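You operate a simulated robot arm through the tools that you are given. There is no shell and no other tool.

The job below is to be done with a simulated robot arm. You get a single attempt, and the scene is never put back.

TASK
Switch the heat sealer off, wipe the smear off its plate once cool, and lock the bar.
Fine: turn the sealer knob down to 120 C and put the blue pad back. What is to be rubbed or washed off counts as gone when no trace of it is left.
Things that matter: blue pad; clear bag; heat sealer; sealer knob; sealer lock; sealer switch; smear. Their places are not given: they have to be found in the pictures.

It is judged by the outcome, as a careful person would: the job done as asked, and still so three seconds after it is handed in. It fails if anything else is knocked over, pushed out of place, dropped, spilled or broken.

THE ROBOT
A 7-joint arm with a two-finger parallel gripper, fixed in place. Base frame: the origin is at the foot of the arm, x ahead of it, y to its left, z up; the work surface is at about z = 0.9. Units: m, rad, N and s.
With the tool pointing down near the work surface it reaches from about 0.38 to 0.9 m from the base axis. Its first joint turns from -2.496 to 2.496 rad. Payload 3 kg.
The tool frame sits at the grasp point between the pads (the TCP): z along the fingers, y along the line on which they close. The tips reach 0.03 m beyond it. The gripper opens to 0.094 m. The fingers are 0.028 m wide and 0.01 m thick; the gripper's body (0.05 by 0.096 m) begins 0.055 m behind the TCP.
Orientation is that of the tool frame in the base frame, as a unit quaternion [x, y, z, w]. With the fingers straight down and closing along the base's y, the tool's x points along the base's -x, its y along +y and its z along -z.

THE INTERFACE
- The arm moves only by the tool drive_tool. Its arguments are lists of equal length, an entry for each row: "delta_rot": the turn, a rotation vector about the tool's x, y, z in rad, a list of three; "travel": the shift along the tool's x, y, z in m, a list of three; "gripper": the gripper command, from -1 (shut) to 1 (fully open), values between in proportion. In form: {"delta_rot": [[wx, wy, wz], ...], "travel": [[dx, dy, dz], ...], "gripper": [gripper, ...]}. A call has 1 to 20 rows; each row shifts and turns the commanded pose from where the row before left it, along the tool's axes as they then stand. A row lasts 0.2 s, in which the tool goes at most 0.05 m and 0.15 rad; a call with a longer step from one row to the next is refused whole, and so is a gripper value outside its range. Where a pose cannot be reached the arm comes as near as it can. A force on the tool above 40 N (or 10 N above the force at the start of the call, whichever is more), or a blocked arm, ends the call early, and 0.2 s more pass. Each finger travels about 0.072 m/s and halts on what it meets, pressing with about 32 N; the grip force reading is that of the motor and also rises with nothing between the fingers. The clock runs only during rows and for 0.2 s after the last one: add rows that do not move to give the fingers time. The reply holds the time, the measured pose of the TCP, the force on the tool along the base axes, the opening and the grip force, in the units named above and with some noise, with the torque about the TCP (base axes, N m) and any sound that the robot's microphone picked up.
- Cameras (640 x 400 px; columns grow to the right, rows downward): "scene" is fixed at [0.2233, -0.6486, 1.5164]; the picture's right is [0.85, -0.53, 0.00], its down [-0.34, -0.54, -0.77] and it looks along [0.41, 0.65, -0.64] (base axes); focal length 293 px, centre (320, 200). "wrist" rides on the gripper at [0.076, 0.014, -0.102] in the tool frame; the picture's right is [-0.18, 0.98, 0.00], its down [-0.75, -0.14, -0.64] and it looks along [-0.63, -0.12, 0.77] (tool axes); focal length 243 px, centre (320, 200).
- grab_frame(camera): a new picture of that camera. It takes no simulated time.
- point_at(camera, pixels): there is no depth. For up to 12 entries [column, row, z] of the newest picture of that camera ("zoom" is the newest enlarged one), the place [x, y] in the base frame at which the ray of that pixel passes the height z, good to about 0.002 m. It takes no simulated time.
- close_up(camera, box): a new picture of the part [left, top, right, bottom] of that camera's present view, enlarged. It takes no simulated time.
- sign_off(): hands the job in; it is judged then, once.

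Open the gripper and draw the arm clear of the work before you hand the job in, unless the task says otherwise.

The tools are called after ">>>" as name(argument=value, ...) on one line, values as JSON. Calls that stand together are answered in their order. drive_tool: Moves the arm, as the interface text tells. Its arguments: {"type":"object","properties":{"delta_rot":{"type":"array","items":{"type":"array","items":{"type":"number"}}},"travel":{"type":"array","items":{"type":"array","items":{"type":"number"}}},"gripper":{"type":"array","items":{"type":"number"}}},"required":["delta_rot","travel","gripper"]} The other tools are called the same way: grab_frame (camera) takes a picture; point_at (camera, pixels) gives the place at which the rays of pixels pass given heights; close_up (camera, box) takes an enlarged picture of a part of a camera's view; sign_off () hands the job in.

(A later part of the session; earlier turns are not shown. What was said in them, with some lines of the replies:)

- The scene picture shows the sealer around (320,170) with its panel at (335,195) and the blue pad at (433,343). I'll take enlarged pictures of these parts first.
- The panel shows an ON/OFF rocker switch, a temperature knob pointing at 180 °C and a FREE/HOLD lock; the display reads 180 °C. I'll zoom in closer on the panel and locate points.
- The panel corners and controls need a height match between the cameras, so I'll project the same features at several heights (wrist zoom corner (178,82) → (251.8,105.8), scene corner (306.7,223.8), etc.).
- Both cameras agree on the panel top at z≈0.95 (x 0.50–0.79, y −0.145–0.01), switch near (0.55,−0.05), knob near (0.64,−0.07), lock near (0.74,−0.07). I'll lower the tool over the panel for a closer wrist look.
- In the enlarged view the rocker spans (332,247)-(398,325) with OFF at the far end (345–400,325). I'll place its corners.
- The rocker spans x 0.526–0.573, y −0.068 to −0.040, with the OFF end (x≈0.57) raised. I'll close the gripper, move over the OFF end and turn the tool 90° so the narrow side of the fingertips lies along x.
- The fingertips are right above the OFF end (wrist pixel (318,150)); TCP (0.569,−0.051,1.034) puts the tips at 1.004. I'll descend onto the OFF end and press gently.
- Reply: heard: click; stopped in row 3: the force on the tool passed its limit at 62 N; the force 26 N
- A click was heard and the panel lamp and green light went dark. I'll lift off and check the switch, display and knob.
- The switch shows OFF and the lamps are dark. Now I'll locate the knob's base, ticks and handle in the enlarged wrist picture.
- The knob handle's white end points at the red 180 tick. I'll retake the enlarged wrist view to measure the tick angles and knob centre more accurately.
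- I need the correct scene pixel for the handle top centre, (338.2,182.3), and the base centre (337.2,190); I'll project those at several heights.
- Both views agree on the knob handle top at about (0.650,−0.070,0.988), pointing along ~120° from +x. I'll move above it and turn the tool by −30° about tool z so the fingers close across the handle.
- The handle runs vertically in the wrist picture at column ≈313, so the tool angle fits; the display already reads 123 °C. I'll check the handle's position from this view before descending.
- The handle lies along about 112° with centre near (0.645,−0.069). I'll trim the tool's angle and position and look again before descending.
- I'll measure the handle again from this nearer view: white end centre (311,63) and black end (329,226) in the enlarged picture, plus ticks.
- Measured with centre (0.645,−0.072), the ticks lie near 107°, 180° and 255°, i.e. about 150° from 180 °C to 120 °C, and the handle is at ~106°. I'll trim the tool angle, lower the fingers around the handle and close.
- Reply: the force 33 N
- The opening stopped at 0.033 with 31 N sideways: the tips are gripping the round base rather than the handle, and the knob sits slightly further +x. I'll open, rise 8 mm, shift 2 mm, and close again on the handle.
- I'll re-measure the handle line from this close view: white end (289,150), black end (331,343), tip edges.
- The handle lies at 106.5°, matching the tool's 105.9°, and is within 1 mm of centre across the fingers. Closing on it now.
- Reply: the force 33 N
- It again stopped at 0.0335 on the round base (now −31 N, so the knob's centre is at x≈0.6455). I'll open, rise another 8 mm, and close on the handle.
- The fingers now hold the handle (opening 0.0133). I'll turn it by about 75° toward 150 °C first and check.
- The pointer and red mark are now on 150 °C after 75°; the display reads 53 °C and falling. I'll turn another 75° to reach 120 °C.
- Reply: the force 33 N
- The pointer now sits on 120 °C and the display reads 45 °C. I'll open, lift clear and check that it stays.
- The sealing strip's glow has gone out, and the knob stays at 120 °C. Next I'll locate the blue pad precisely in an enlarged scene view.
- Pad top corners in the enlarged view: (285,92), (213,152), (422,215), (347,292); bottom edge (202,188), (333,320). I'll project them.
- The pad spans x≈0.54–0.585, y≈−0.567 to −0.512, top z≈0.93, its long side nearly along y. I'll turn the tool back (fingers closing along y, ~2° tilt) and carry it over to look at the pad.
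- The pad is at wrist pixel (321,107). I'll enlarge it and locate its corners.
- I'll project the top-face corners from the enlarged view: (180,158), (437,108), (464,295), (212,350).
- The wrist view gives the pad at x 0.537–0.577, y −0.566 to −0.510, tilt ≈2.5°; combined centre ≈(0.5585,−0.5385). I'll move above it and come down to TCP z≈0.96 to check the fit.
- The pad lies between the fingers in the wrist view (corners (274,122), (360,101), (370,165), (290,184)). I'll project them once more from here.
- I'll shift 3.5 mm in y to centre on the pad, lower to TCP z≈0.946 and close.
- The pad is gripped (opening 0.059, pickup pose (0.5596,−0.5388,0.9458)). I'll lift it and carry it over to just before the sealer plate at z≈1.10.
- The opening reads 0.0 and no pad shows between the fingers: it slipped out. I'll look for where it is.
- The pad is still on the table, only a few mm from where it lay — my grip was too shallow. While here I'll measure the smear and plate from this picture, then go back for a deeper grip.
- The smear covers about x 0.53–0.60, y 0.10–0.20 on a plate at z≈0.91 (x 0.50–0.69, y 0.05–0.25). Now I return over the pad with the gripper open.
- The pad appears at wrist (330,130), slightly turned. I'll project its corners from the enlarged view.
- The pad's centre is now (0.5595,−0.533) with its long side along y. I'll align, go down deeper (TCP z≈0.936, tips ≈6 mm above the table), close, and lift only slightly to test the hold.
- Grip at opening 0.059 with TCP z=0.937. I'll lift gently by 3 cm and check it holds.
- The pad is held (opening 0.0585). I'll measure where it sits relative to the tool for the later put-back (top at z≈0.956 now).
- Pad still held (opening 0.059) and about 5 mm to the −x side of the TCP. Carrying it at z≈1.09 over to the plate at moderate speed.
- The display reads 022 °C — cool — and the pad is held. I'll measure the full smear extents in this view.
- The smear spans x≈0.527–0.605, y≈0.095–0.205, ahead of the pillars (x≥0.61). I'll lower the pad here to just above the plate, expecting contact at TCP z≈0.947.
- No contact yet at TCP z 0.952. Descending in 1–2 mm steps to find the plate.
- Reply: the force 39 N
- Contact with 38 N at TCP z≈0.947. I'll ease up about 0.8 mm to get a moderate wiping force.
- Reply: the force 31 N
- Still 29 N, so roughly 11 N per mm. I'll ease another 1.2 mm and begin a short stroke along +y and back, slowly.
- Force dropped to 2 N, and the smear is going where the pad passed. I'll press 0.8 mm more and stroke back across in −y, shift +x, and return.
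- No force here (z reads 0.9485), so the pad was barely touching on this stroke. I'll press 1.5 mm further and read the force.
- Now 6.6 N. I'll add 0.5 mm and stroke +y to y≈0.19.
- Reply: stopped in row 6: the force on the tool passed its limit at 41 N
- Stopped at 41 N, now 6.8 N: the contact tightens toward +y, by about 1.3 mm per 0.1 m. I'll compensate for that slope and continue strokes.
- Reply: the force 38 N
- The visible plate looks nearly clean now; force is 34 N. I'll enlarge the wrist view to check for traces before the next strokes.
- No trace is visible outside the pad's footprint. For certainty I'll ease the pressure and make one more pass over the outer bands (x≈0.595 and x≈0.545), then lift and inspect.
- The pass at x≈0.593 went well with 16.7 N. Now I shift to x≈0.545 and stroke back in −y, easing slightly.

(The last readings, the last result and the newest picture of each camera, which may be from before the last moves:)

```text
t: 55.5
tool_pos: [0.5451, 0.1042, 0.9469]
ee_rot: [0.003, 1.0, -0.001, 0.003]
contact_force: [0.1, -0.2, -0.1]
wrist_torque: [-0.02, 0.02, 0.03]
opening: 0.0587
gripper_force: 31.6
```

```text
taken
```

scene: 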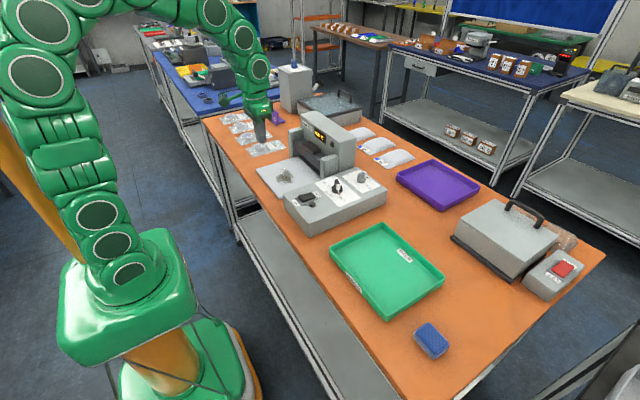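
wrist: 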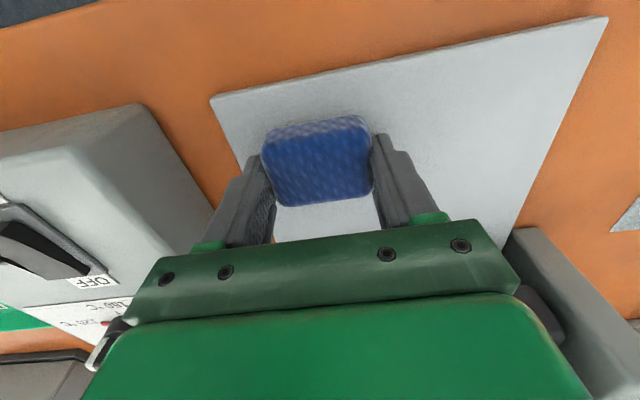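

The plate looks clean. I'll lift the pad and inspect the whole plate from above.

>>> drive_tool(delta_rot=[[0, 0, 0], [0, 0, 0], [0, 0, 0], [0, 0, 0], [0, 0, 0], [0, 0, 0]], travel=[[0, 0, -0.02], [0, 0, -0.035], [0, 0, -0.035], [0, 0, -0.035], [0.02, 0.03, -0.02], [0, 0, 0]], gripper=[-1, -1, -1, -1, -1, -1])

>>> close_up(camera="scene", box=[245, 140, 335, 210])

>>> grab_frame(camera="wrist")

>>> close_up(camera="wrist", box=[230, 30, 440, 150])

```text
t: 56.9
tool_pos: [0.5216, 0.1365, 1.0914]
ee_rot: [0.003, 1.0, -0.002, 0.003]
contact_force: [-0.2, 0.3, -0.7]
wrist_torque: [0.01, 0.01, 0.0]
opening: 0.0588
gripper_force: 31.8
```

```text
5.71 times, centred on (290, 175) of scene
```

zoom: 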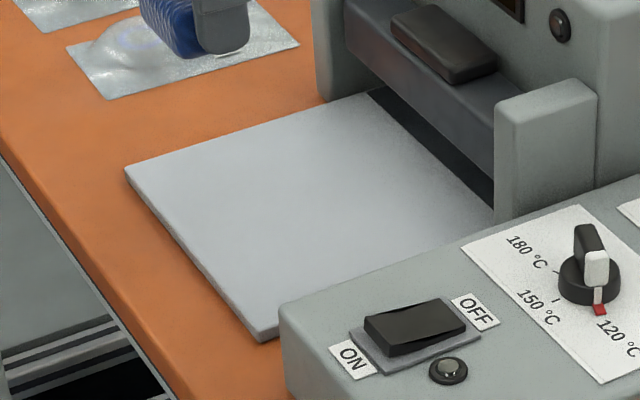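

```text
taken
```

wrist: 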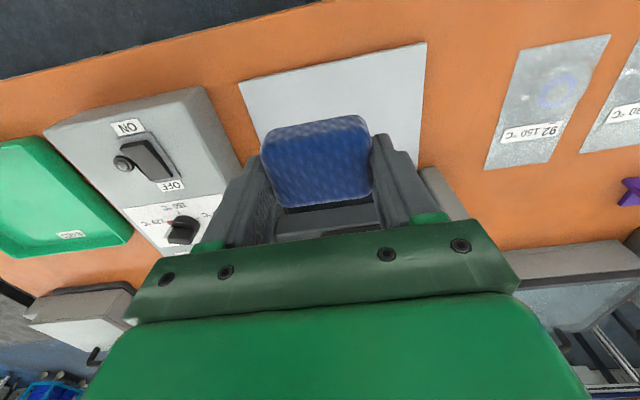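

```text
3.05 times, centred on (335, 90) of wrist
```

zoom: 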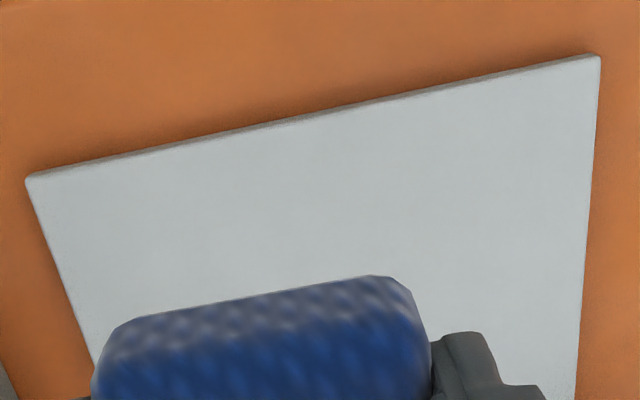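

The whole plate shows clean in the scene view. Now I carry the pad back toward its original spot.

>>> drive_tool(delta_rot=[[0, 0, 0], [0, 0, 0], [0, 0, 0], [0, 0, 0], [0, 0, 0], [0, 0, 0], [0, 0, 0], [0, 0, 0], [0, 0, 0], [0, 0, 0], [0, 0, 0], [0, 0, 0], [0, 0, 0], [0, 0, 0], [0, 0, 0], [0, 0, 0], [0, 0, 0], [0, 0, 0], [0, 0, 0], [0, 0, -0.047]], travel=[[-0.0024, -0.0355, 0], [-0.0024, -0.0355, 0], [-0.0024, -0.0355, 0], [-0.0024, -0.0355, 0], [-0.0024, -0.0355, 0], [-0.0024, -0.0355, 0], [-0.0024, -0.0355, 0], [-0.0024, -0.0355, 0], [-0.0024, -0.0355, 0], [-0.0024, -0.0355, 0], [-0.0024, -0.0355, 0], [-0.0024, -0.0355, 0], [-0.0024, -0.0355, 0], [-0.0024, -0.0355, 0], [-0.0024, -0.0355, 0], [-0.0024, -0.0355, 0], [-0.0024, -0.0355, 0], [-0.0024, -0.0355, 0], [-0.0024, -0.0355, 0], [0, 0, 0]], gripper=[-1, -1, -1, -1, -1, -1, -1, -1, -1, -1, -1, -1, -1, -1, -1, -1, -1, -1, -1, -1])

>>> grab_frame(camera="wrist")

>>> close_up(camera="scene", box=[385, 280, 475, 375])

```text
t: 61.1
tool_pos: [0.5664, -0.5359, 1.0939]
ee_rot: [-0.022, 1.0, -0.002, 0.002]
contact_force: [0.0, -0.9, -0.9]
wrist_torque: [0.02, 0.0, 0.02]
opening: 0.0588
gripper_force: 31.7
```

```text
taken
```

wrist: 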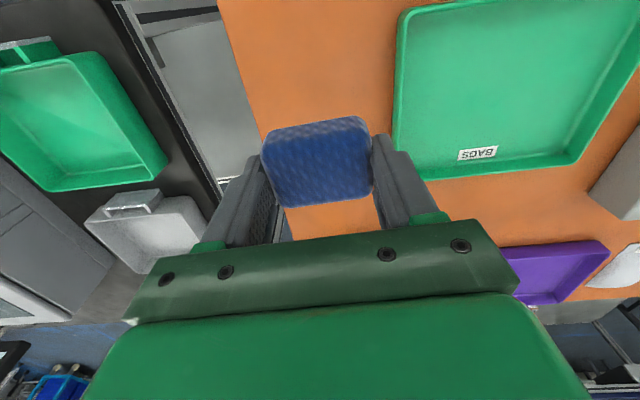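

```text
4.21 times, centred on (430, 328) of scene
```

zoom: 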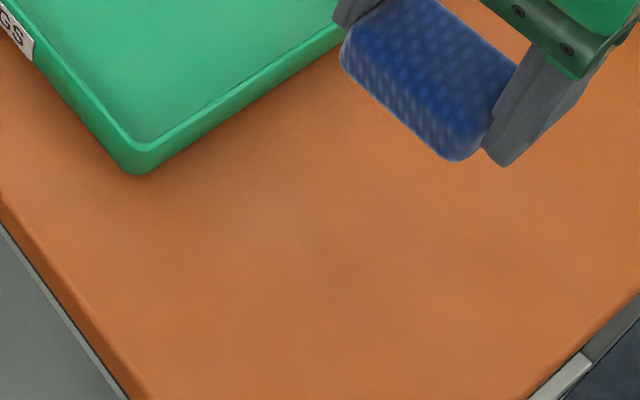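

I'll trim the position by ~3 mm and lower to just above the table, then compare with the original pixel footprint before releasing.

>>> drive_tool(delta_rot=[[0, 0, 0], [0, 0, 0], [0, 0, 0], [0, 0, 0], [0, 0, 0], [0, 0, 0]], travel=[[0.0031, -0.0025, 0], [0, 0, 0.04], [0, 0, 0.04], [0, 0, 0.04], [0, 0, 0.03], [0, 0, 0]], gripper=[-1, -1, -1, -1, -1, -1])

>>> close_up(camera="scene", box=[395, 310, 475, 375])

>>> grab_frame(camera="wrist")

```text
t: 62.5
tool_pos: [0.5632, -0.5401, 0.9456]
ee_rot: [-0.02, 1.0, -0.001, 0.003]
contact_force: [1.2, -0.4, -0.3]
wrist_torque: [-0.03, 0.01, 0.01]
opening: 0.0585
gripper_force: 32.9
```

```text
6.15 times, centred on (435, 342) of scene
```

zoom: 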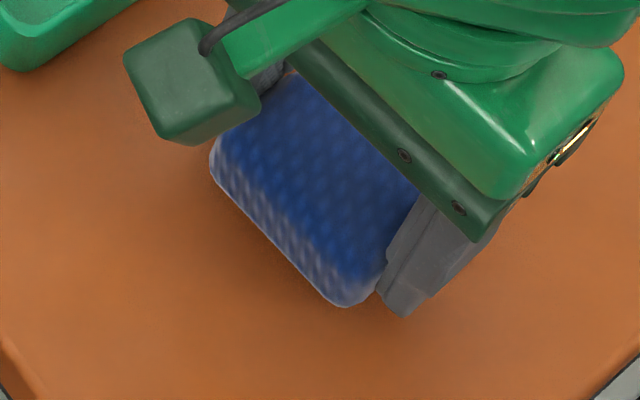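

```text
taken
```

wrist: 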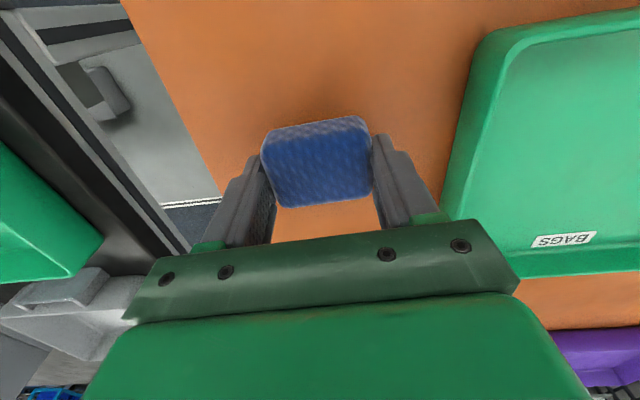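

I'll project the pad's visible bottom corners at their present height (≈0.910) to compare with the originals (0.5426,−0.5139) and (0.5446,−0.5668).

>>> close_up(camera="scene", box=[395, 310, 475, 375])

>>> point_at(camera="zoom", pixels=[[212, 178, 0.9105], [343, 307, 0.9105], [217, 150, 0.9365], [355, 283, 0.9365], [292, 78, 0.9365]])

>>> point_at(camera="wrist", pixels=[[264, 142, 0.936], [366, 126, 0.936], [372, 192, 0.936], [282, 207, 0.936]])

```text
6.15 times, centred on (435, 342) of scene
```

zoom: 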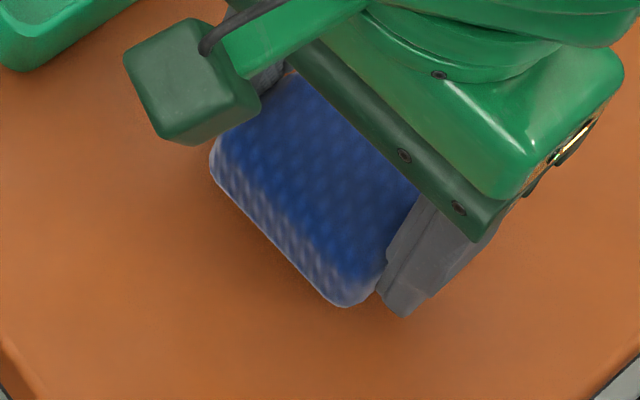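

```text
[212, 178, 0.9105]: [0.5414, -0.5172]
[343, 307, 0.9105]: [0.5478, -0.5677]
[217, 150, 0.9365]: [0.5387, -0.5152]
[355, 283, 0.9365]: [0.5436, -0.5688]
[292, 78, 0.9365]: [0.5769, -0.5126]
```

```text
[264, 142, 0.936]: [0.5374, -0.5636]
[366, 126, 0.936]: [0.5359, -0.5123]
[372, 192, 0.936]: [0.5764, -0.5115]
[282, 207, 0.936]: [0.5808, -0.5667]
```

The pad lines up with its original place within about 1–2 mm. Lowering 8 mm onto the table and opening.

>>> drive_tool(delta_rot=[[0, 0, 0], [0, 0, 0], [0, 0, 0], [0, 0, 0]], travel=[[0, 0.001, 0.005], [0, 0, 0.0025], [0, 0, 0.0005], [0, 0, 0]], gripper=[-1, -1, -1, -1])

```text
t: 63.5
tool_pos: [0.5652, -0.5383, 0.9375]
ee_rot: [-0.021, 1.0, -0.001, 0.002]
contact_force: [0.1, 0.6, -0.7]
wrist_torque: [0.01, -0.02, 0.01]
opening: 0.0587
gripper_force: 32.2
```

No table contact yet at 0.9375; I'll lower another 1.5 mm in small steps to feel it.

>>> drive_tool(delta_rot=[[0, 0, 0], [0, 0, 0], [0, 0, 0]], travel=[[0, 0, 0.0008], [0, 0, 0.0007], [0, 0, 0]], gripper=[-1, -1, -1])

```text
t: 64.3
tool_pos: [0.5665, -0.5382, 0.9346]
ee_rot: [-0.021, 1.0, -0.001, 0.004]
contact_force: [2.5, 2.3, 13.8]
wrist_torque: [0.27, -0.03, -0.01]
opening: 0.0586
gripper_force: 32.3
```

The pad rests on the table (13.8 N). Releasing: open slowly, then lift straight up.

>>> drive_tool(delta_rot=[[0, 0, 0], [0, 0, 0], [0, 0, 0], [0, 0, 0], [0, 0, 0], [0, 0, 0]], travel=[[0, 0, -0.0008], [0, 0, 0], [0, 0, 0], [0, 0, 0], [0, 0, -0.03], [0, 0, -0.045]], gripper=[0.4, 0.7, 1, 1, 1, 1])

>>> close_up(camera="scene", box=[395, 310, 475, 375])

>>> grab_frame(camera="wrist")

```text
t: 65.7
tool_pos: [0.5643, -0.5399, 1.0097]
ee_rot: [-0.022, 1.0, -0.001, 0.001]
contact_force: [0.0, 0.4, 0.5]
wrist_torque: [0.01, 0.02, -0.02]
opening: 0.0942
gripper_force: 0.1
```

```text
6.15 times, centred on (435, 342) of scene
```

zoom: 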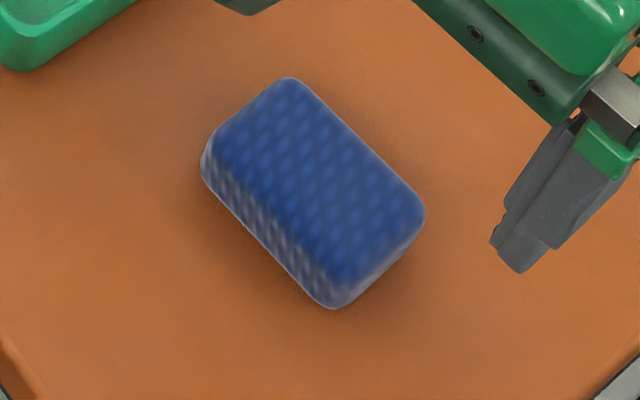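

```text
taken
```

wrist: 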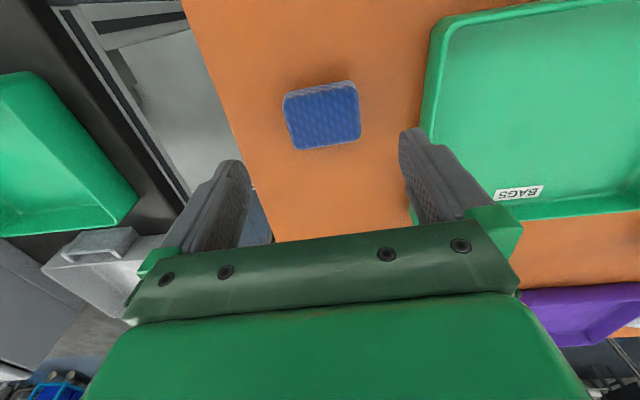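

The pad is back within about 4–5 mm of its original footprint (now corners (290,78),(424,210),(335,308),(202,170) vs (285,92),(422,215),(335,320),(200,180)). Next I rise and move to view the lock.

>>> drive_tool(delta_rot=[[0, 0, 0], [0, 0, 0], [0, 0, 0.044], [0, 0, 0], [0, 0, 0], [0, 0, 0], [0, 0, 0], [0, 0, 0], [0, 0, 0], [0, 0, 0], [0, 0, 0], [0, 0, 0], [0, 0, 0], [0, 0, 0]], travel=[[0, 0, -0.045], [0, 0, -0.045], [0, 0, 0], [-0.0096, 0.047, 0], [-0.0096, 0.047, 0], [-0.0096, 0.047, 0], [-0.0096, 0.047, 0], [-0.0096, 0.047, 0], [-0.0096, 0.047, 0], [-0.0096, 0.047, 0], [-0.0096, 0.047, 0], [-0.0096, 0.047, 0], [-0.0096, 0.047, 0], [0, 0, 0]], gripper=[1, 1, 1, 1, 1, 1, 1, 1, 1, 1, 1, 0.5, 0.2, 0])

>>> grab_frame(camera="wrist")

>>> close_up(camera="scene", box=[320, 140, 400, 205])

>>> close_up(camera="scene", box=[395, 310, 475, 375])

```text
t: 68.7
tool_pos: [0.6628, -0.0678, 1.1001]
ee_rot: [0.001, 1.0, -0.001, 0.003]
contact_force: [-1.1, -0.6, 0.2]
wrist_torque: [-0.02, 0.02, 0.03]
opening: 0.047
gripper_force: 0.0
```

```text
taken
```

wrist: 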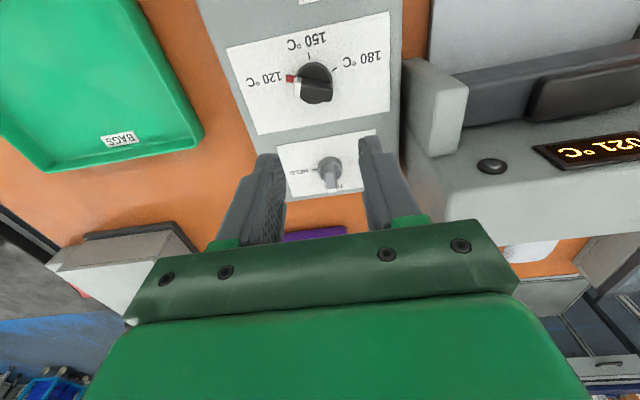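

```text
6.15 times, centred on (360, 172) of scene
```

zoom: 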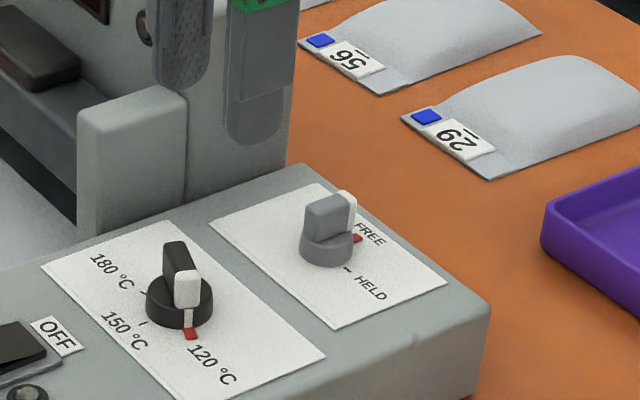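

```text
6.15 times, centred on (435, 342) of scene
```

zoom: 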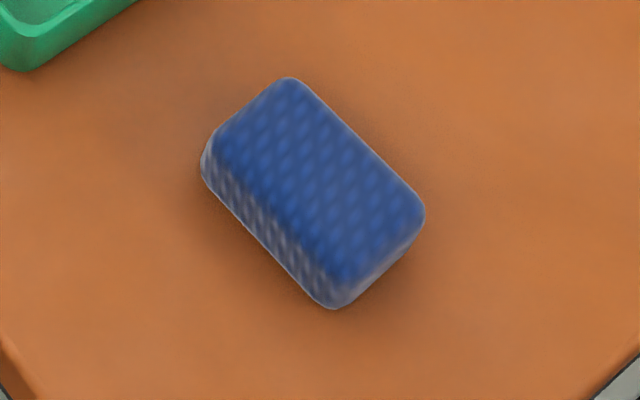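

The knob's red pointer is on 120 °C and the pad is in place. Now an enlarged wrist view of the lock at (330,172).

>>> close_up(camera="wrist", box=[280, 130, 380, 210])

>>> point_at(camera="wrist", pixels=[[330, 163, 0.985], [328, 185, 0.985], [330, 175, 0.985], [330, 170, 0.96], [314, 178, 0.951], [335, 192, 0.951]])

```text
5.00 times, centred on (330, 170) of wrist
```

zoom: 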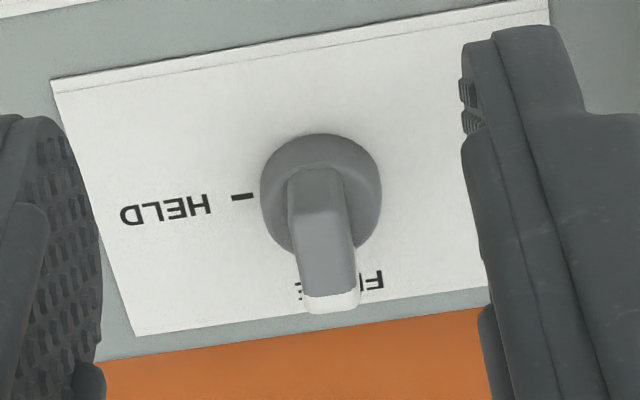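

```text
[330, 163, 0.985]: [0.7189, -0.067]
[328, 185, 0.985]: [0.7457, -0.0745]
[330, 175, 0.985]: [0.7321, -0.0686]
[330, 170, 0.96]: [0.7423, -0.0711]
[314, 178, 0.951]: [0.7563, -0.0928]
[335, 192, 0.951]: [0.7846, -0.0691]
```

I'll project the lock handle's ends and disc more carefully from this enlarged view.

>>> point_at(camera="zoom", pixels=[[315, 172, 0.985], [332, 297, 0.985], [315, 172, 0.99], [332, 297, 0.99], [290, 185, 0.985], [344, 180, 0.985], [260, 195, 0.955], [382, 190, 0.955], [320, 133, 0.965], [243, 197, 0.951], [321, 195, 0.965]])

>>> point_at(camera="scene", pixels=[[361.8, 174, 0.985], [361.8, 174, 0.99], [361, 182.5, 0.955], [366, 182.7, 0.951], [364.4, 185.8, 0.951], [361.8, 178.5, 0.965]])

```text
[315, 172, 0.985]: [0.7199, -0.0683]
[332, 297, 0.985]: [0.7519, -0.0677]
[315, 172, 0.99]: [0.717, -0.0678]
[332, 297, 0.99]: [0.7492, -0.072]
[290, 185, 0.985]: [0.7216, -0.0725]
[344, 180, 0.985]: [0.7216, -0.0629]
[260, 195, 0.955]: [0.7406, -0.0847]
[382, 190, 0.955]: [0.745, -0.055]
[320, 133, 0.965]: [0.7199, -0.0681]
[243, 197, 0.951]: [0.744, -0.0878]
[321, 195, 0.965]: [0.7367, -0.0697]
```

```text
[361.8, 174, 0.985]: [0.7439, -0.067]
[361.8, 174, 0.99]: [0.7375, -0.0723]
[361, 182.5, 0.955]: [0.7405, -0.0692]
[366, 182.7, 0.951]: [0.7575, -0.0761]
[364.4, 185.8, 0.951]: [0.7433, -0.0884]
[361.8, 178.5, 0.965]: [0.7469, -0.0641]
```

The lock's centre is about (0.740,−0.070), its handle along x pointing to FREE, HELD lying at −y: a 90° clockwise turn. I'll move above it and lower to TCP z≈1.03 for a check.

>>> drive_tool(delta_rot=[[0, 0, 0], [0, 0, 0], [0, 0, 0], [0, 0, 0], [0, 0, 0]], travel=[[-0.038, -0.001, 0], [-0.038, -0.001, 0], [0, 0, 0.035], [0, 0, 0.035], [0, 0, 0]], gripper=[0, 0, 0, 0, 0])

>>> grab_frame(camera="wrist")

>>> close_up(camera="wrist", box=[250, 90, 390, 210])

>>> close_up(camera="scene", box=[320, 140, 400, 205])

```text
t: 69.9
tool_pos: [0.7351, -0.0714, 1.0279]
ee_rot: [0.0, 1.0, -0.001, 0.003]
contact_force: [0.4, 0.6, 1.4]
wrist_torque: [0.02, -0.01, 0.02]
opening: 0.0471
gripper_force: 0.0
```

```text
taken
```

wrist: 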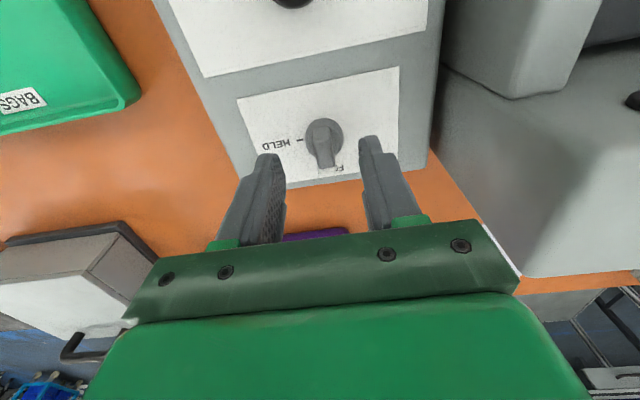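

```text
3.33 times, centred on (320, 150) of wrist
```

zoom: 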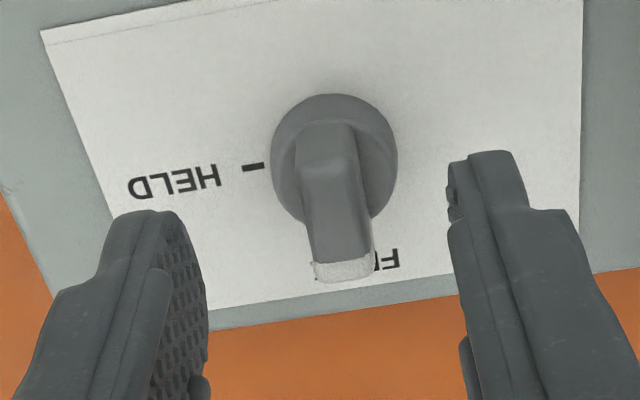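

```text
6.15 times, centred on (360, 172) of scene
```

zoom: 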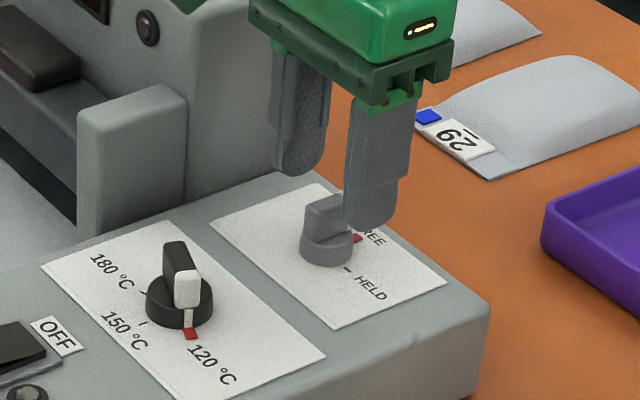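

From this nearer view I'll measure the handle ends (325,125)/(343,278) and the disc edges (270,165)/(397,160).

>>> close_up(camera="wrist", box=[250, 90, 390, 210])

>>> point_at(camera="zoom", pixels=[[325, 125, 0.985], [343, 278, 0.985], [296, 160, 0.985], [357, 155, 0.985], [270, 165, 0.958], [397, 160, 0.958], [333, 94, 0.963], [254, 166, 0.952], [313, 270, 0.98], [374, 262, 0.98]])

```text
3.33 times, centred on (320, 150) of wrist
```

zoom: 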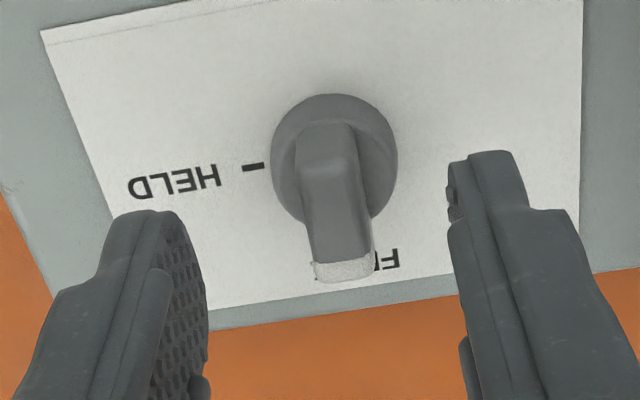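

```text
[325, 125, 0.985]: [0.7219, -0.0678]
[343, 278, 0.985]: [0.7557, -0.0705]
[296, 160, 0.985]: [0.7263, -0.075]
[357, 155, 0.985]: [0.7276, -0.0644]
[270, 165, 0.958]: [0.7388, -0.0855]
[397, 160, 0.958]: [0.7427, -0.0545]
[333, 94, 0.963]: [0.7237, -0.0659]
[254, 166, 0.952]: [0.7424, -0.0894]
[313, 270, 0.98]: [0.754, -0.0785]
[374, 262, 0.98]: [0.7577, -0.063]
```

Lock centre ≈ (0.740,−0.070). I'll shift 5 mm in +x, 1.2 mm in +y, lower to TCP z≈1.0125 and close on the handle.

>>> drive_tool(delta_rot=[[0, 0, 0], [0, 0, 0], [0, 0, 0], [0, 0, 0], [0, 0, 0], [0, 0, 0]], travel=[[-0.0048, 0.0012, 0], [0, 0, 0.0155], [0, 0, 0], [0, 0, 0], [0, 0, 0], [0, 0, 0]], gripper=[0, 0, 0, -1, -1, -1])

>>> close_up(camera="wrist", box=[250, 90, 390, 210])

>>> close_up(camera="scene", box=[320, 140, 400, 205])

```text
t: 71.3
tool_pos: [0.7414, -0.0692, 1.0144]
ee_rot: [0.002, 1.0, -0.001, 0.002]
contact_force: [-0.9, 8.1, -2.8]
wrist_torque: [0.26, -0.69, -0.02]
opening: 0.0117
gripper_force: 44.8
```

```text
3.33 times, centred on (320, 150) of wrist
```

zoom: 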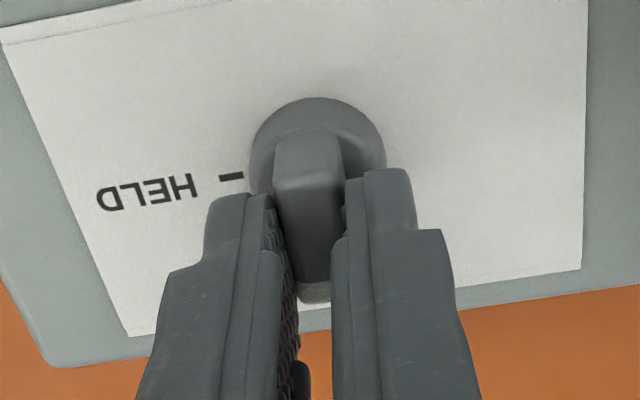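

```text
6.15 times, centred on (360, 172) of scene
```

zoom: 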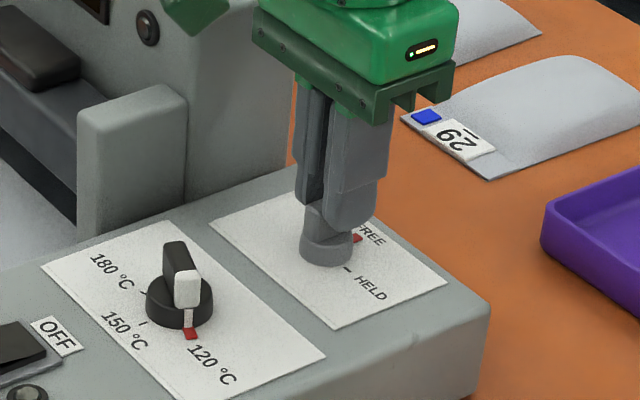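

Handle gripped (opening 0.0117). I'll turn +45° about tool z first (clockwise from above) and check clearance to the sealer body.

>>> drive_tool(delta_rot=[[0, 0, 0.1309], [0, 0, 0.1309], [0, 0, 0.1309], [0, 0, 0.1309], [0, 0, 0.1309], [0, 0, 0.1309]], travel=[[0, 0, 0], [0, 0, 0], [0, 0, 0], [0, 0, 0], [0, 0, 0], [0, 0, 0]], gripper=[-1, -1, -1, -1, -1, -1])

>>> grab_frame(camera="wrist")

>>> close_up(camera="scene", box=[280, 80, 420, 205])

```text
t: 72.3
tool_pos: [0.7401, -0.0705, 1.0153]
ee_rot: [0.273, 0.962, -0.001, 0.0]
contact_force: [-3.1, -0.7, 7.5]
wrist_torque: [0.08, 0.08, 0.05]
opening: 0.012
gripper_force: 45.1
stopped in row 5: the force on the tool passed its limit at 42 N (the readings are from after the stop); the commanded pose is now the measured one
```

```text
taken
```

wrist: 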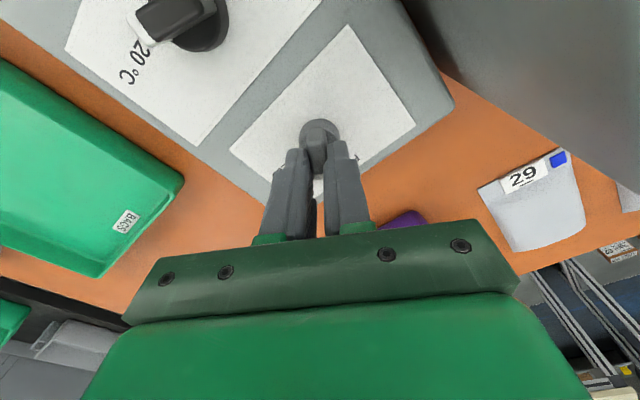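

```text
3.20 times, centred on (350, 142) of scene
```

zoom: 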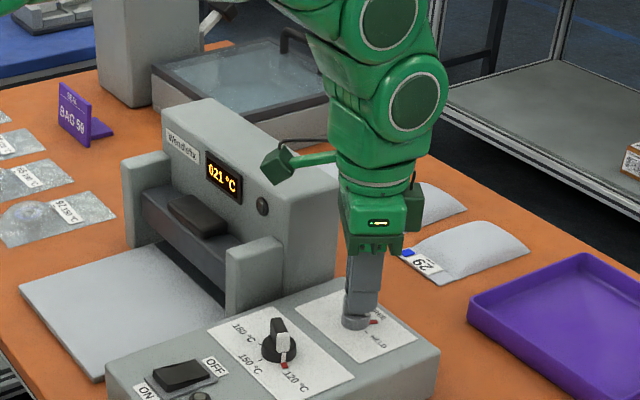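

The turn stopped at ~32° with 42 N. I'll zoom to see whether the handle moved with the fingers and whether the camera arm is near the sealer.

>>> close_up(camera="scene", box=[320, 140, 400, 205])

>>> close_up(camera="wrist", box=[250, 90, 390, 210])

>>> close_up(camera="scene", box=[310, 100, 390, 165])

```text
6.15 times, centred on (360, 172) of scene
```

zoom: 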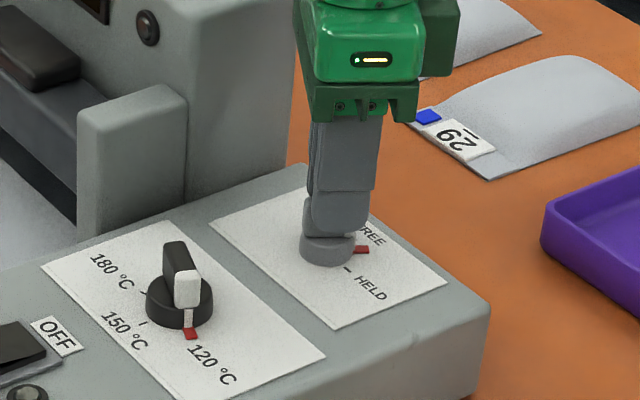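

```text
3.33 times, centred on (320, 150) of wrist
```

zoom: 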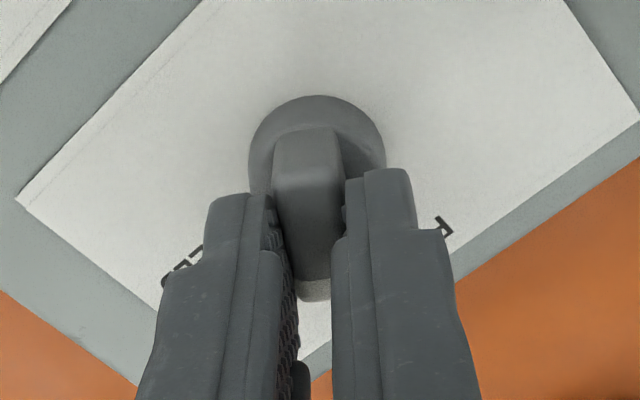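

```text
6.15 times, centred on (350, 132) of scene
```

zoom: 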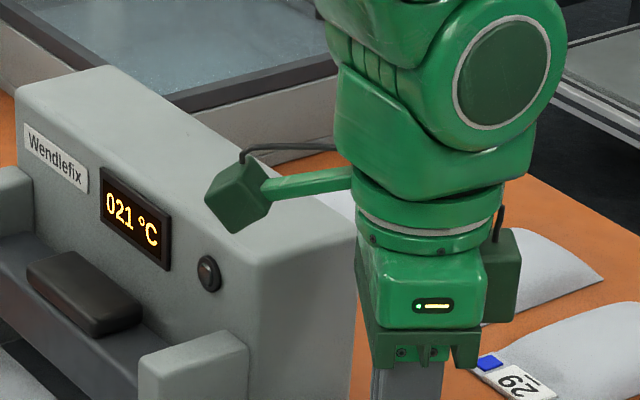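

The pointer has moved ~32° from FREE toward HELD together with the fingers, and the camera block passes above the sealer's top (≈1.06). I'll continue the turn in smaller steps.

>>> drive_tool(delta_rot=[[0, 0, 0.085], [0, 0, 0.085], [0, 0, 0.085], [0, 0, 0.085], [0, 0, 0.085]], travel=[[0, 0, 0], [0, 0, 0], [0, 0, 0], [0, 0, 0], [0, 0, 0]], gripper=[-1, -1, -1, -1, -1])

>>> close_up(camera="scene", box=[320, 140, 400, 205])

>>> close_up(camera="scene", box=[310, 100, 390, 165])

```text
t: 73.7
tool_pos: [0.7403, -0.072, 1.0157]
ee_rot: [0.471, 0.882, -0.002, 0.002]
contact_force: [-4.2, -2.1, 6.2]
wrist_torque: [-0.43, -0.25, 0.02]
opening: 0.0119
gripper_force: 44.9
stopped in row 5: the force on the tool passed its limit at 40 N (the readings are from after the stop); the commanded pose is now the measured one
```

```text
6.15 times, centred on (360, 172) of scene
```

zoom: 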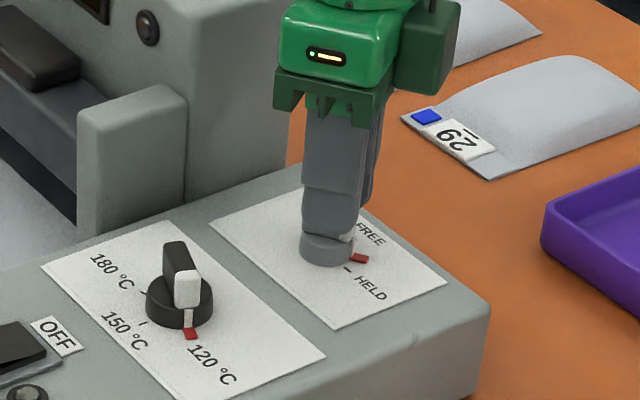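

```text
6.15 times, centred on (350, 132) of scene
```

zoom: 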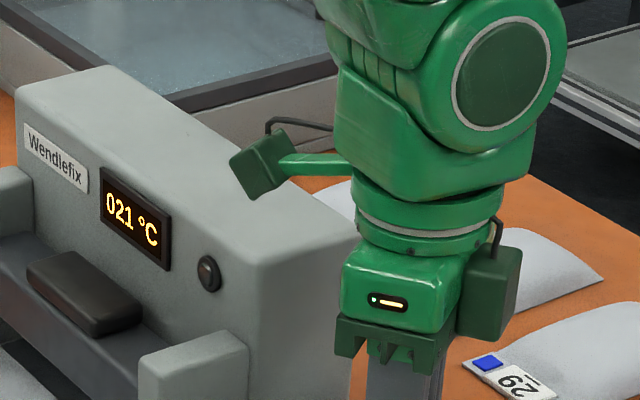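

Now at ~56°, the pointer following. I'll continue in two more short turns (34° remaining).

>>> drive_tool(delta_rot=[[0, 0, 0.085], [0, 0, 0.085], [0, 0, 0.085], [0, 0, 0.085]], travel=[[0, 0, 0], [0, 0, 0], [0, 0, 0], [0, 0, 0]], gripper=[-1, -1, -1, -1])

>>> close_up(camera="scene", box=[320, 140, 400, 205])

>>> close_up(camera="wrist", box=[250, 90, 390, 210])

```text
t: 74.7
tool_pos: [0.7386, -0.0735, 1.0145]
ee_rot: [0.6, 0.8, -0.002, 0.001]
contact_force: [-4.1, -0.9, 7.7]
wrist_torque: [0.0, 0.03, 0.03]
opening: 0.0116
gripper_force: 45.2
stopped in row 4: the force on the tool passed its limit at 43 N (the readings are from after the stop); the commanded pose is now the measured one
```

```text
6.15 times, centred on (360, 172) of scene
```

zoom: 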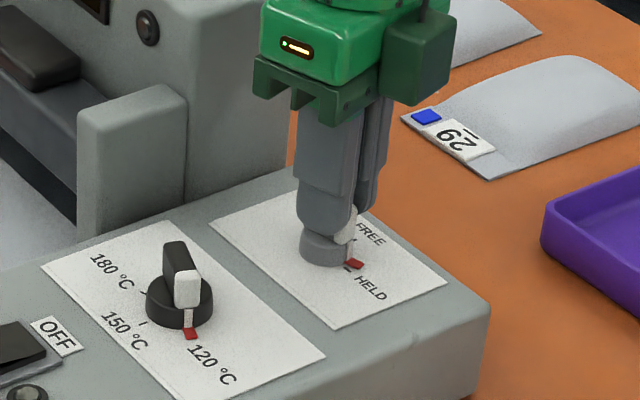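

```text
3.33 times, centred on (320, 150) of wrist
```

zoom: 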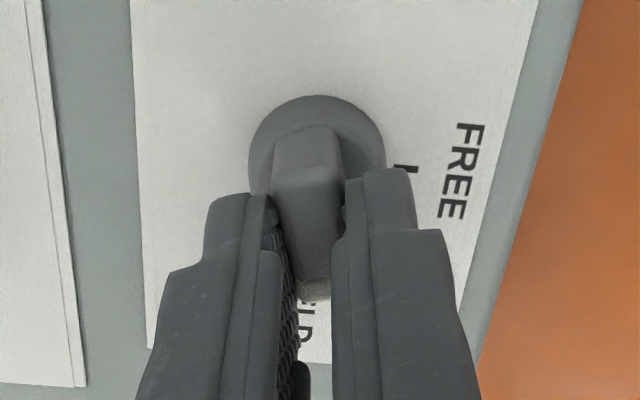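

At ~74°; the red pointer is almost on the HELD tick. I'll turn the remaining ~16°.

>>> drive_tool(delta_rot=[[0, 0, 0.075], [0, 0, 0.075], [0, 0, 0.075], [0, 0, 0.07]], travel=[[0, 0, 0], [0, 0, 0], [0, 0, 0], [0, 0, 0]], gripper=[-1, -1, -1, -1])

>>> close_up(camera="scene", box=[320, 140, 400, 205])

>>> close_up(camera="wrist", box=[250, 90, 390, 210])

```text
t: 75.7
tool_pos: [0.7381, -0.0736, 1.0143]
ee_rot: [0.712, 0.703, -0.002, 0.001]
contact_force: [-17.4, -4.3, 25.2]
wrist_torque: [-0.49, 0.27, 0.67]
opening: 0.0118
gripper_force: 44.8
```

```text
6.15 times, centred on (360, 172) of scene
```

zoom: 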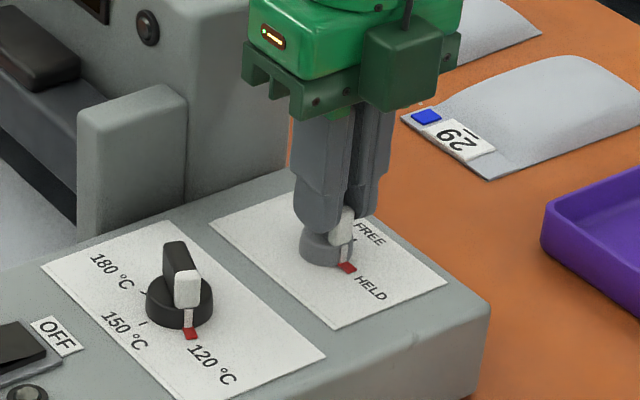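

```text
3.33 times, centred on (320, 150) of wrist
```

zoom: 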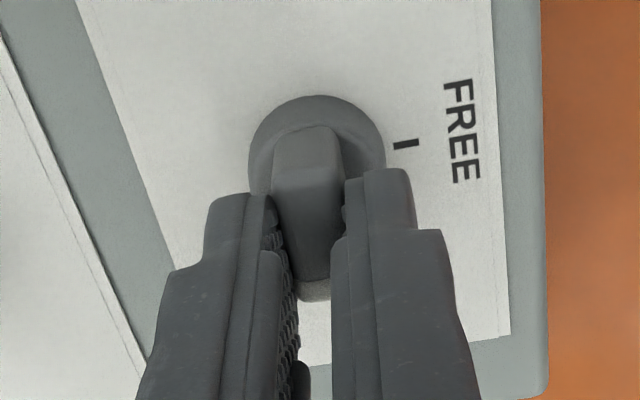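

The red pointer now covers the HELD tick (tool turned 90.7°). I'll open and lift straight up, then check.

>>> drive_tool(delta_rot=[[0, 0, 0], [0, 0, 0], [0, 0, 0], [0, 0, 0], [0, 0, 0], [0, 0, 0]], travel=[[0, 0, 0], [0, 0, 0], [0, 0, 0], [0, 0, -0.03], [0, 0, -0.04], [0, 0, -0.04]], gripper=[0, 0, 0, 0, 0, 0])

>>> close_up(camera="scene", box=[320, 140, 400, 205])

>>> grab_frame(camera="wrist")

>>> close_up(camera="wrist", box=[230, 60, 400, 200])

```text
t: 77.1
tool_pos: [0.7411, -0.0706, 1.1266]
ee_rot: [0.711, 0.703, -0.002, 0.002]
contact_force: [-0.1, 0.7, 0.0]
wrist_torque: [-0.02, -0.01, -0.02]
opening: 0.0469
gripper_force: 0.1
```

```text
6.15 times, centred on (360, 172) of scene
```

zoom: 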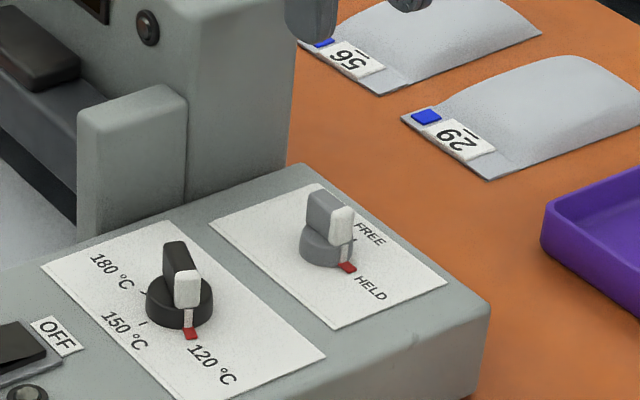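

```text
taken
```

wrist: 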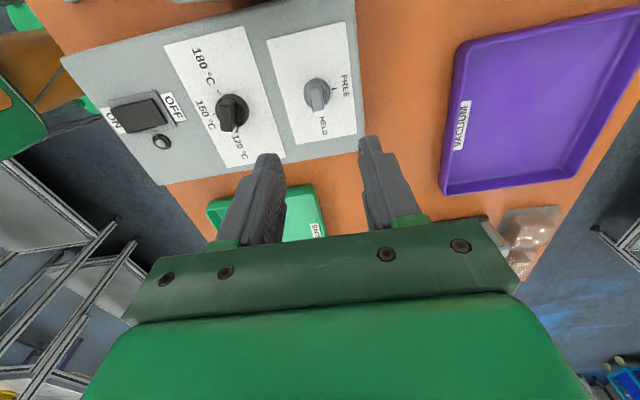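

```text
2.86 times, centred on (315, 130) of wrist
```

zoom: 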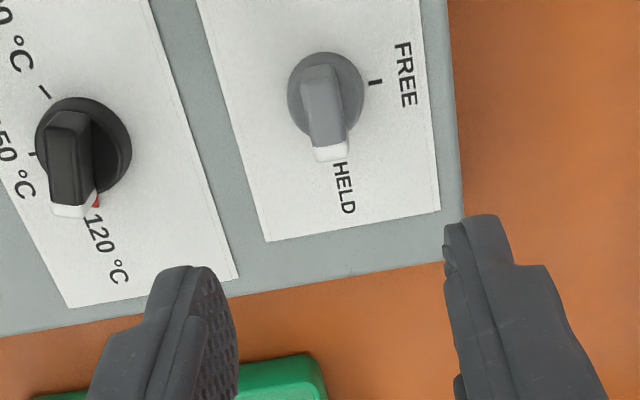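

The lock points at HELD and the knob at 120 °C. I'll raise the arm and draw back to near the start pose, gripper open, then inspect everything.

>>> drive_tool(delta_rot=[[0, 0, 0], [0, 0, 0], [0, 0, 0], [0, 0, 0], [0, 0, 0], [0, 0, 0], [0, 0, 0], [0, 0, 0], [0, 0, 0], [0, 0, 0], [0, 0, -0.14], [0, 0, -0.14], [0, 0, -0.14], [0, 0, -0.14], [0, 0, -0.14], [0, 0, -0.14], [0, 0, -0.14], [0, 0, -0.14], [0, 0, -0.14], [0, 0, -0.14]], travel=[[0, 0, -0.04], [0, 0, -0.04], [0, 0, -0.04], [0, 0, -0.04], [0.008, -0.047, 0], [0.008, -0.047, 0], [0.008, -0.047, 0], [0.008, -0.047, 0], [0.008, -0.047, 0], [0.008, -0.047, 0], [0, 0, 0], [0, 0, 0], [0, 0, 0], [0, 0, 0], [0, 0, 0], [0, 0, 0], [0, 0, 0], [0, 0, 0], [0, 0, 0], [0, 0, 0]], gripper=[0, 0, 0, 0, 0.5, 1, 1, 1, 1, 1, 1, 1, 1, 1, 1, 1, 1, 1, 1, 1])

>>> grab_frame(camera="scene")

>>> grab_frame(camera="wrist")

>>> close_up(camera="scene", box=[240, 110, 400, 240])

>>> close_up(camera="wrist", box=[230, 40, 510, 240])

```text
t: 81.3
tool_pos: [0.4574, -0.0192, 1.2235]
ee_rot: [0.09, 0.996, -0.002, 0.0]
contact_force: [0.1, 0.3, 0.9]
wrist_torque: [0.03, -0.01, 0.0]
opening: 0.0941
gripper_force: 0.1
out of reach, approached as far as the arm can: row 3, 4
```

```text
taken
```

scene: 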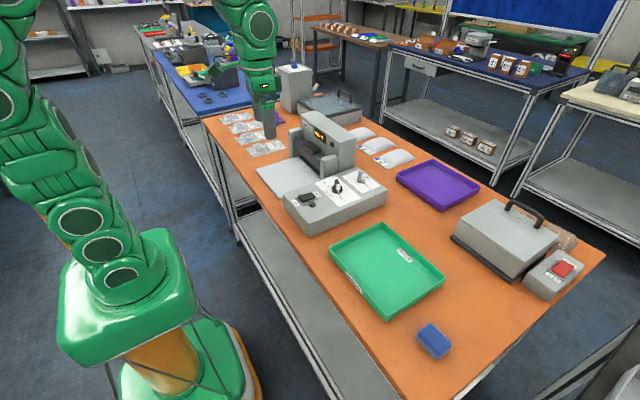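

```text
taken
```

wrist: 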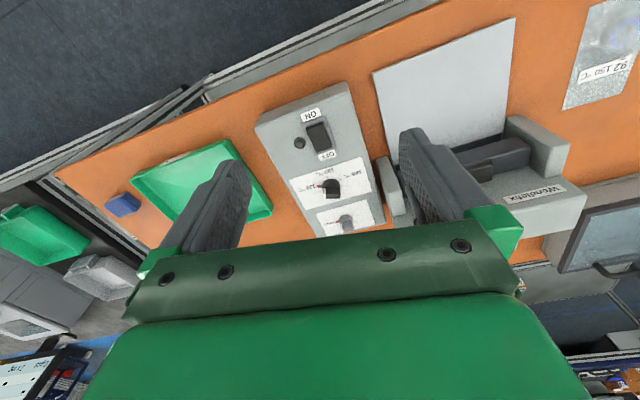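

```text
3.08 times, centred on (320, 175) of scene
```

zoom: 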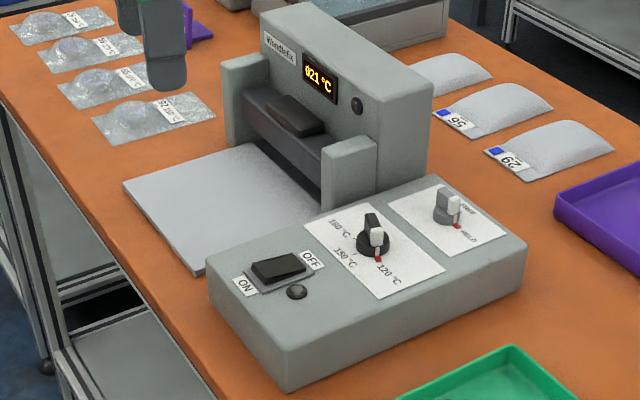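

```text
2.00 times, centred on (370, 140) of wrist
```

zoom: 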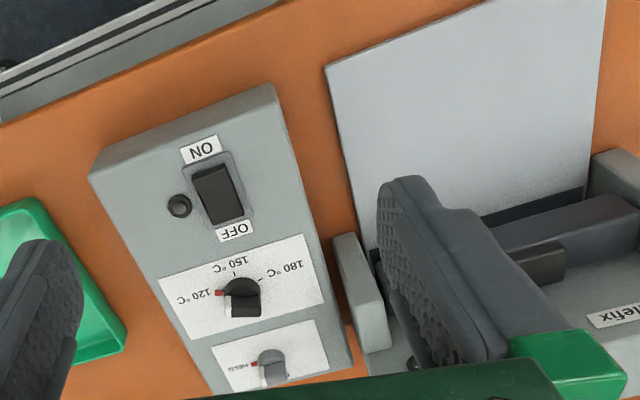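

Everything reads right: switch OFF, knob 120 °C, lock HELD, display 021 °C. One last enlarged look at the plate for faint traces, and at the pad.

>>> close_up(camera="scene", box=[255, 150, 325, 205])

>>> close_up(camera="wrist", box=[370, 20, 520, 140])

>>> close_up(camera="scene", box=[395, 310, 475, 375])

```text
7.27 times, centred on (290, 178) of scene
```

zoom: 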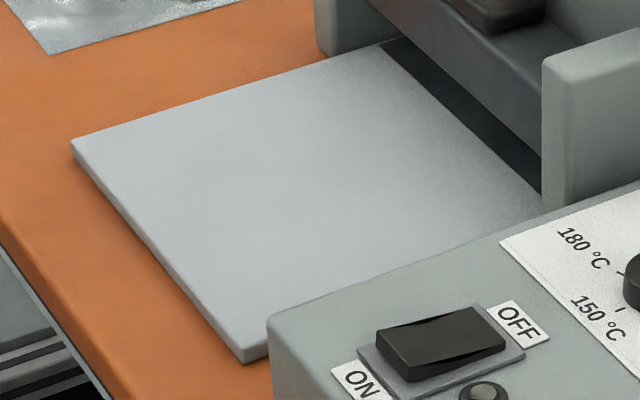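

```text
3.33 times, centred on (445, 80) of wrist
```

zoom: 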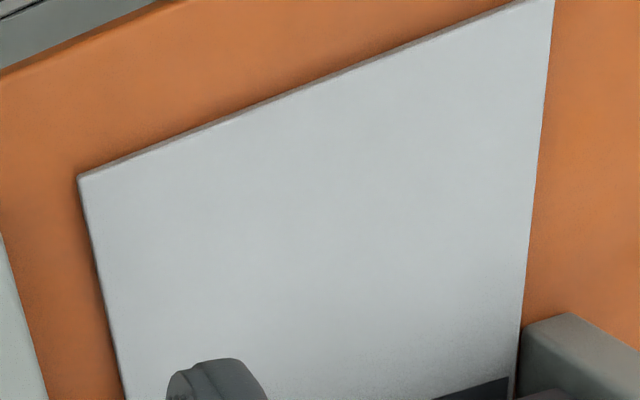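

```text
6.15 times, centred on (435, 342) of scene
```

zoom: 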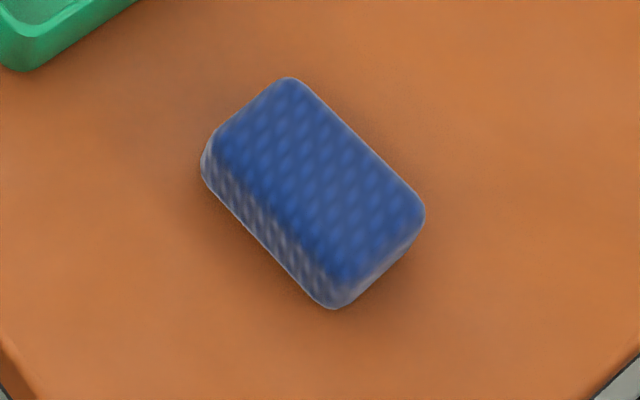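

The plate is clean with no trace of the smear. The pad is within a few mm of its original spot, the controls are set, and the open gripper is clear of the work. Handing in.

>>> sign_off()

```text
The job is handed in.
```

The job is done and handed in. The final pictures show everything as you asked:

- **Sealer switch:** it is at OFF, and the lamps are dark.
- **Sealer knob:** it is turned down to 120 °C.
- **Smear:** I wiped it off with the blue pad after the display had dropped to about 22 °C. No trace shows on the plate from either camera.
- **Sealer lock:** it is turned from FREE to HELD.
- **Blue pad:** it is back about 4–5 mm from where it started.

My first grip on the pad was too shallow and it slipped out as I lifted. It stayed on the table and shifted only a few millimetres. I took it again with a deeper grip and it held for the rest of the job.

The clear bags were not touched, and the plate is where it started. The gripper is open and clear of the work.
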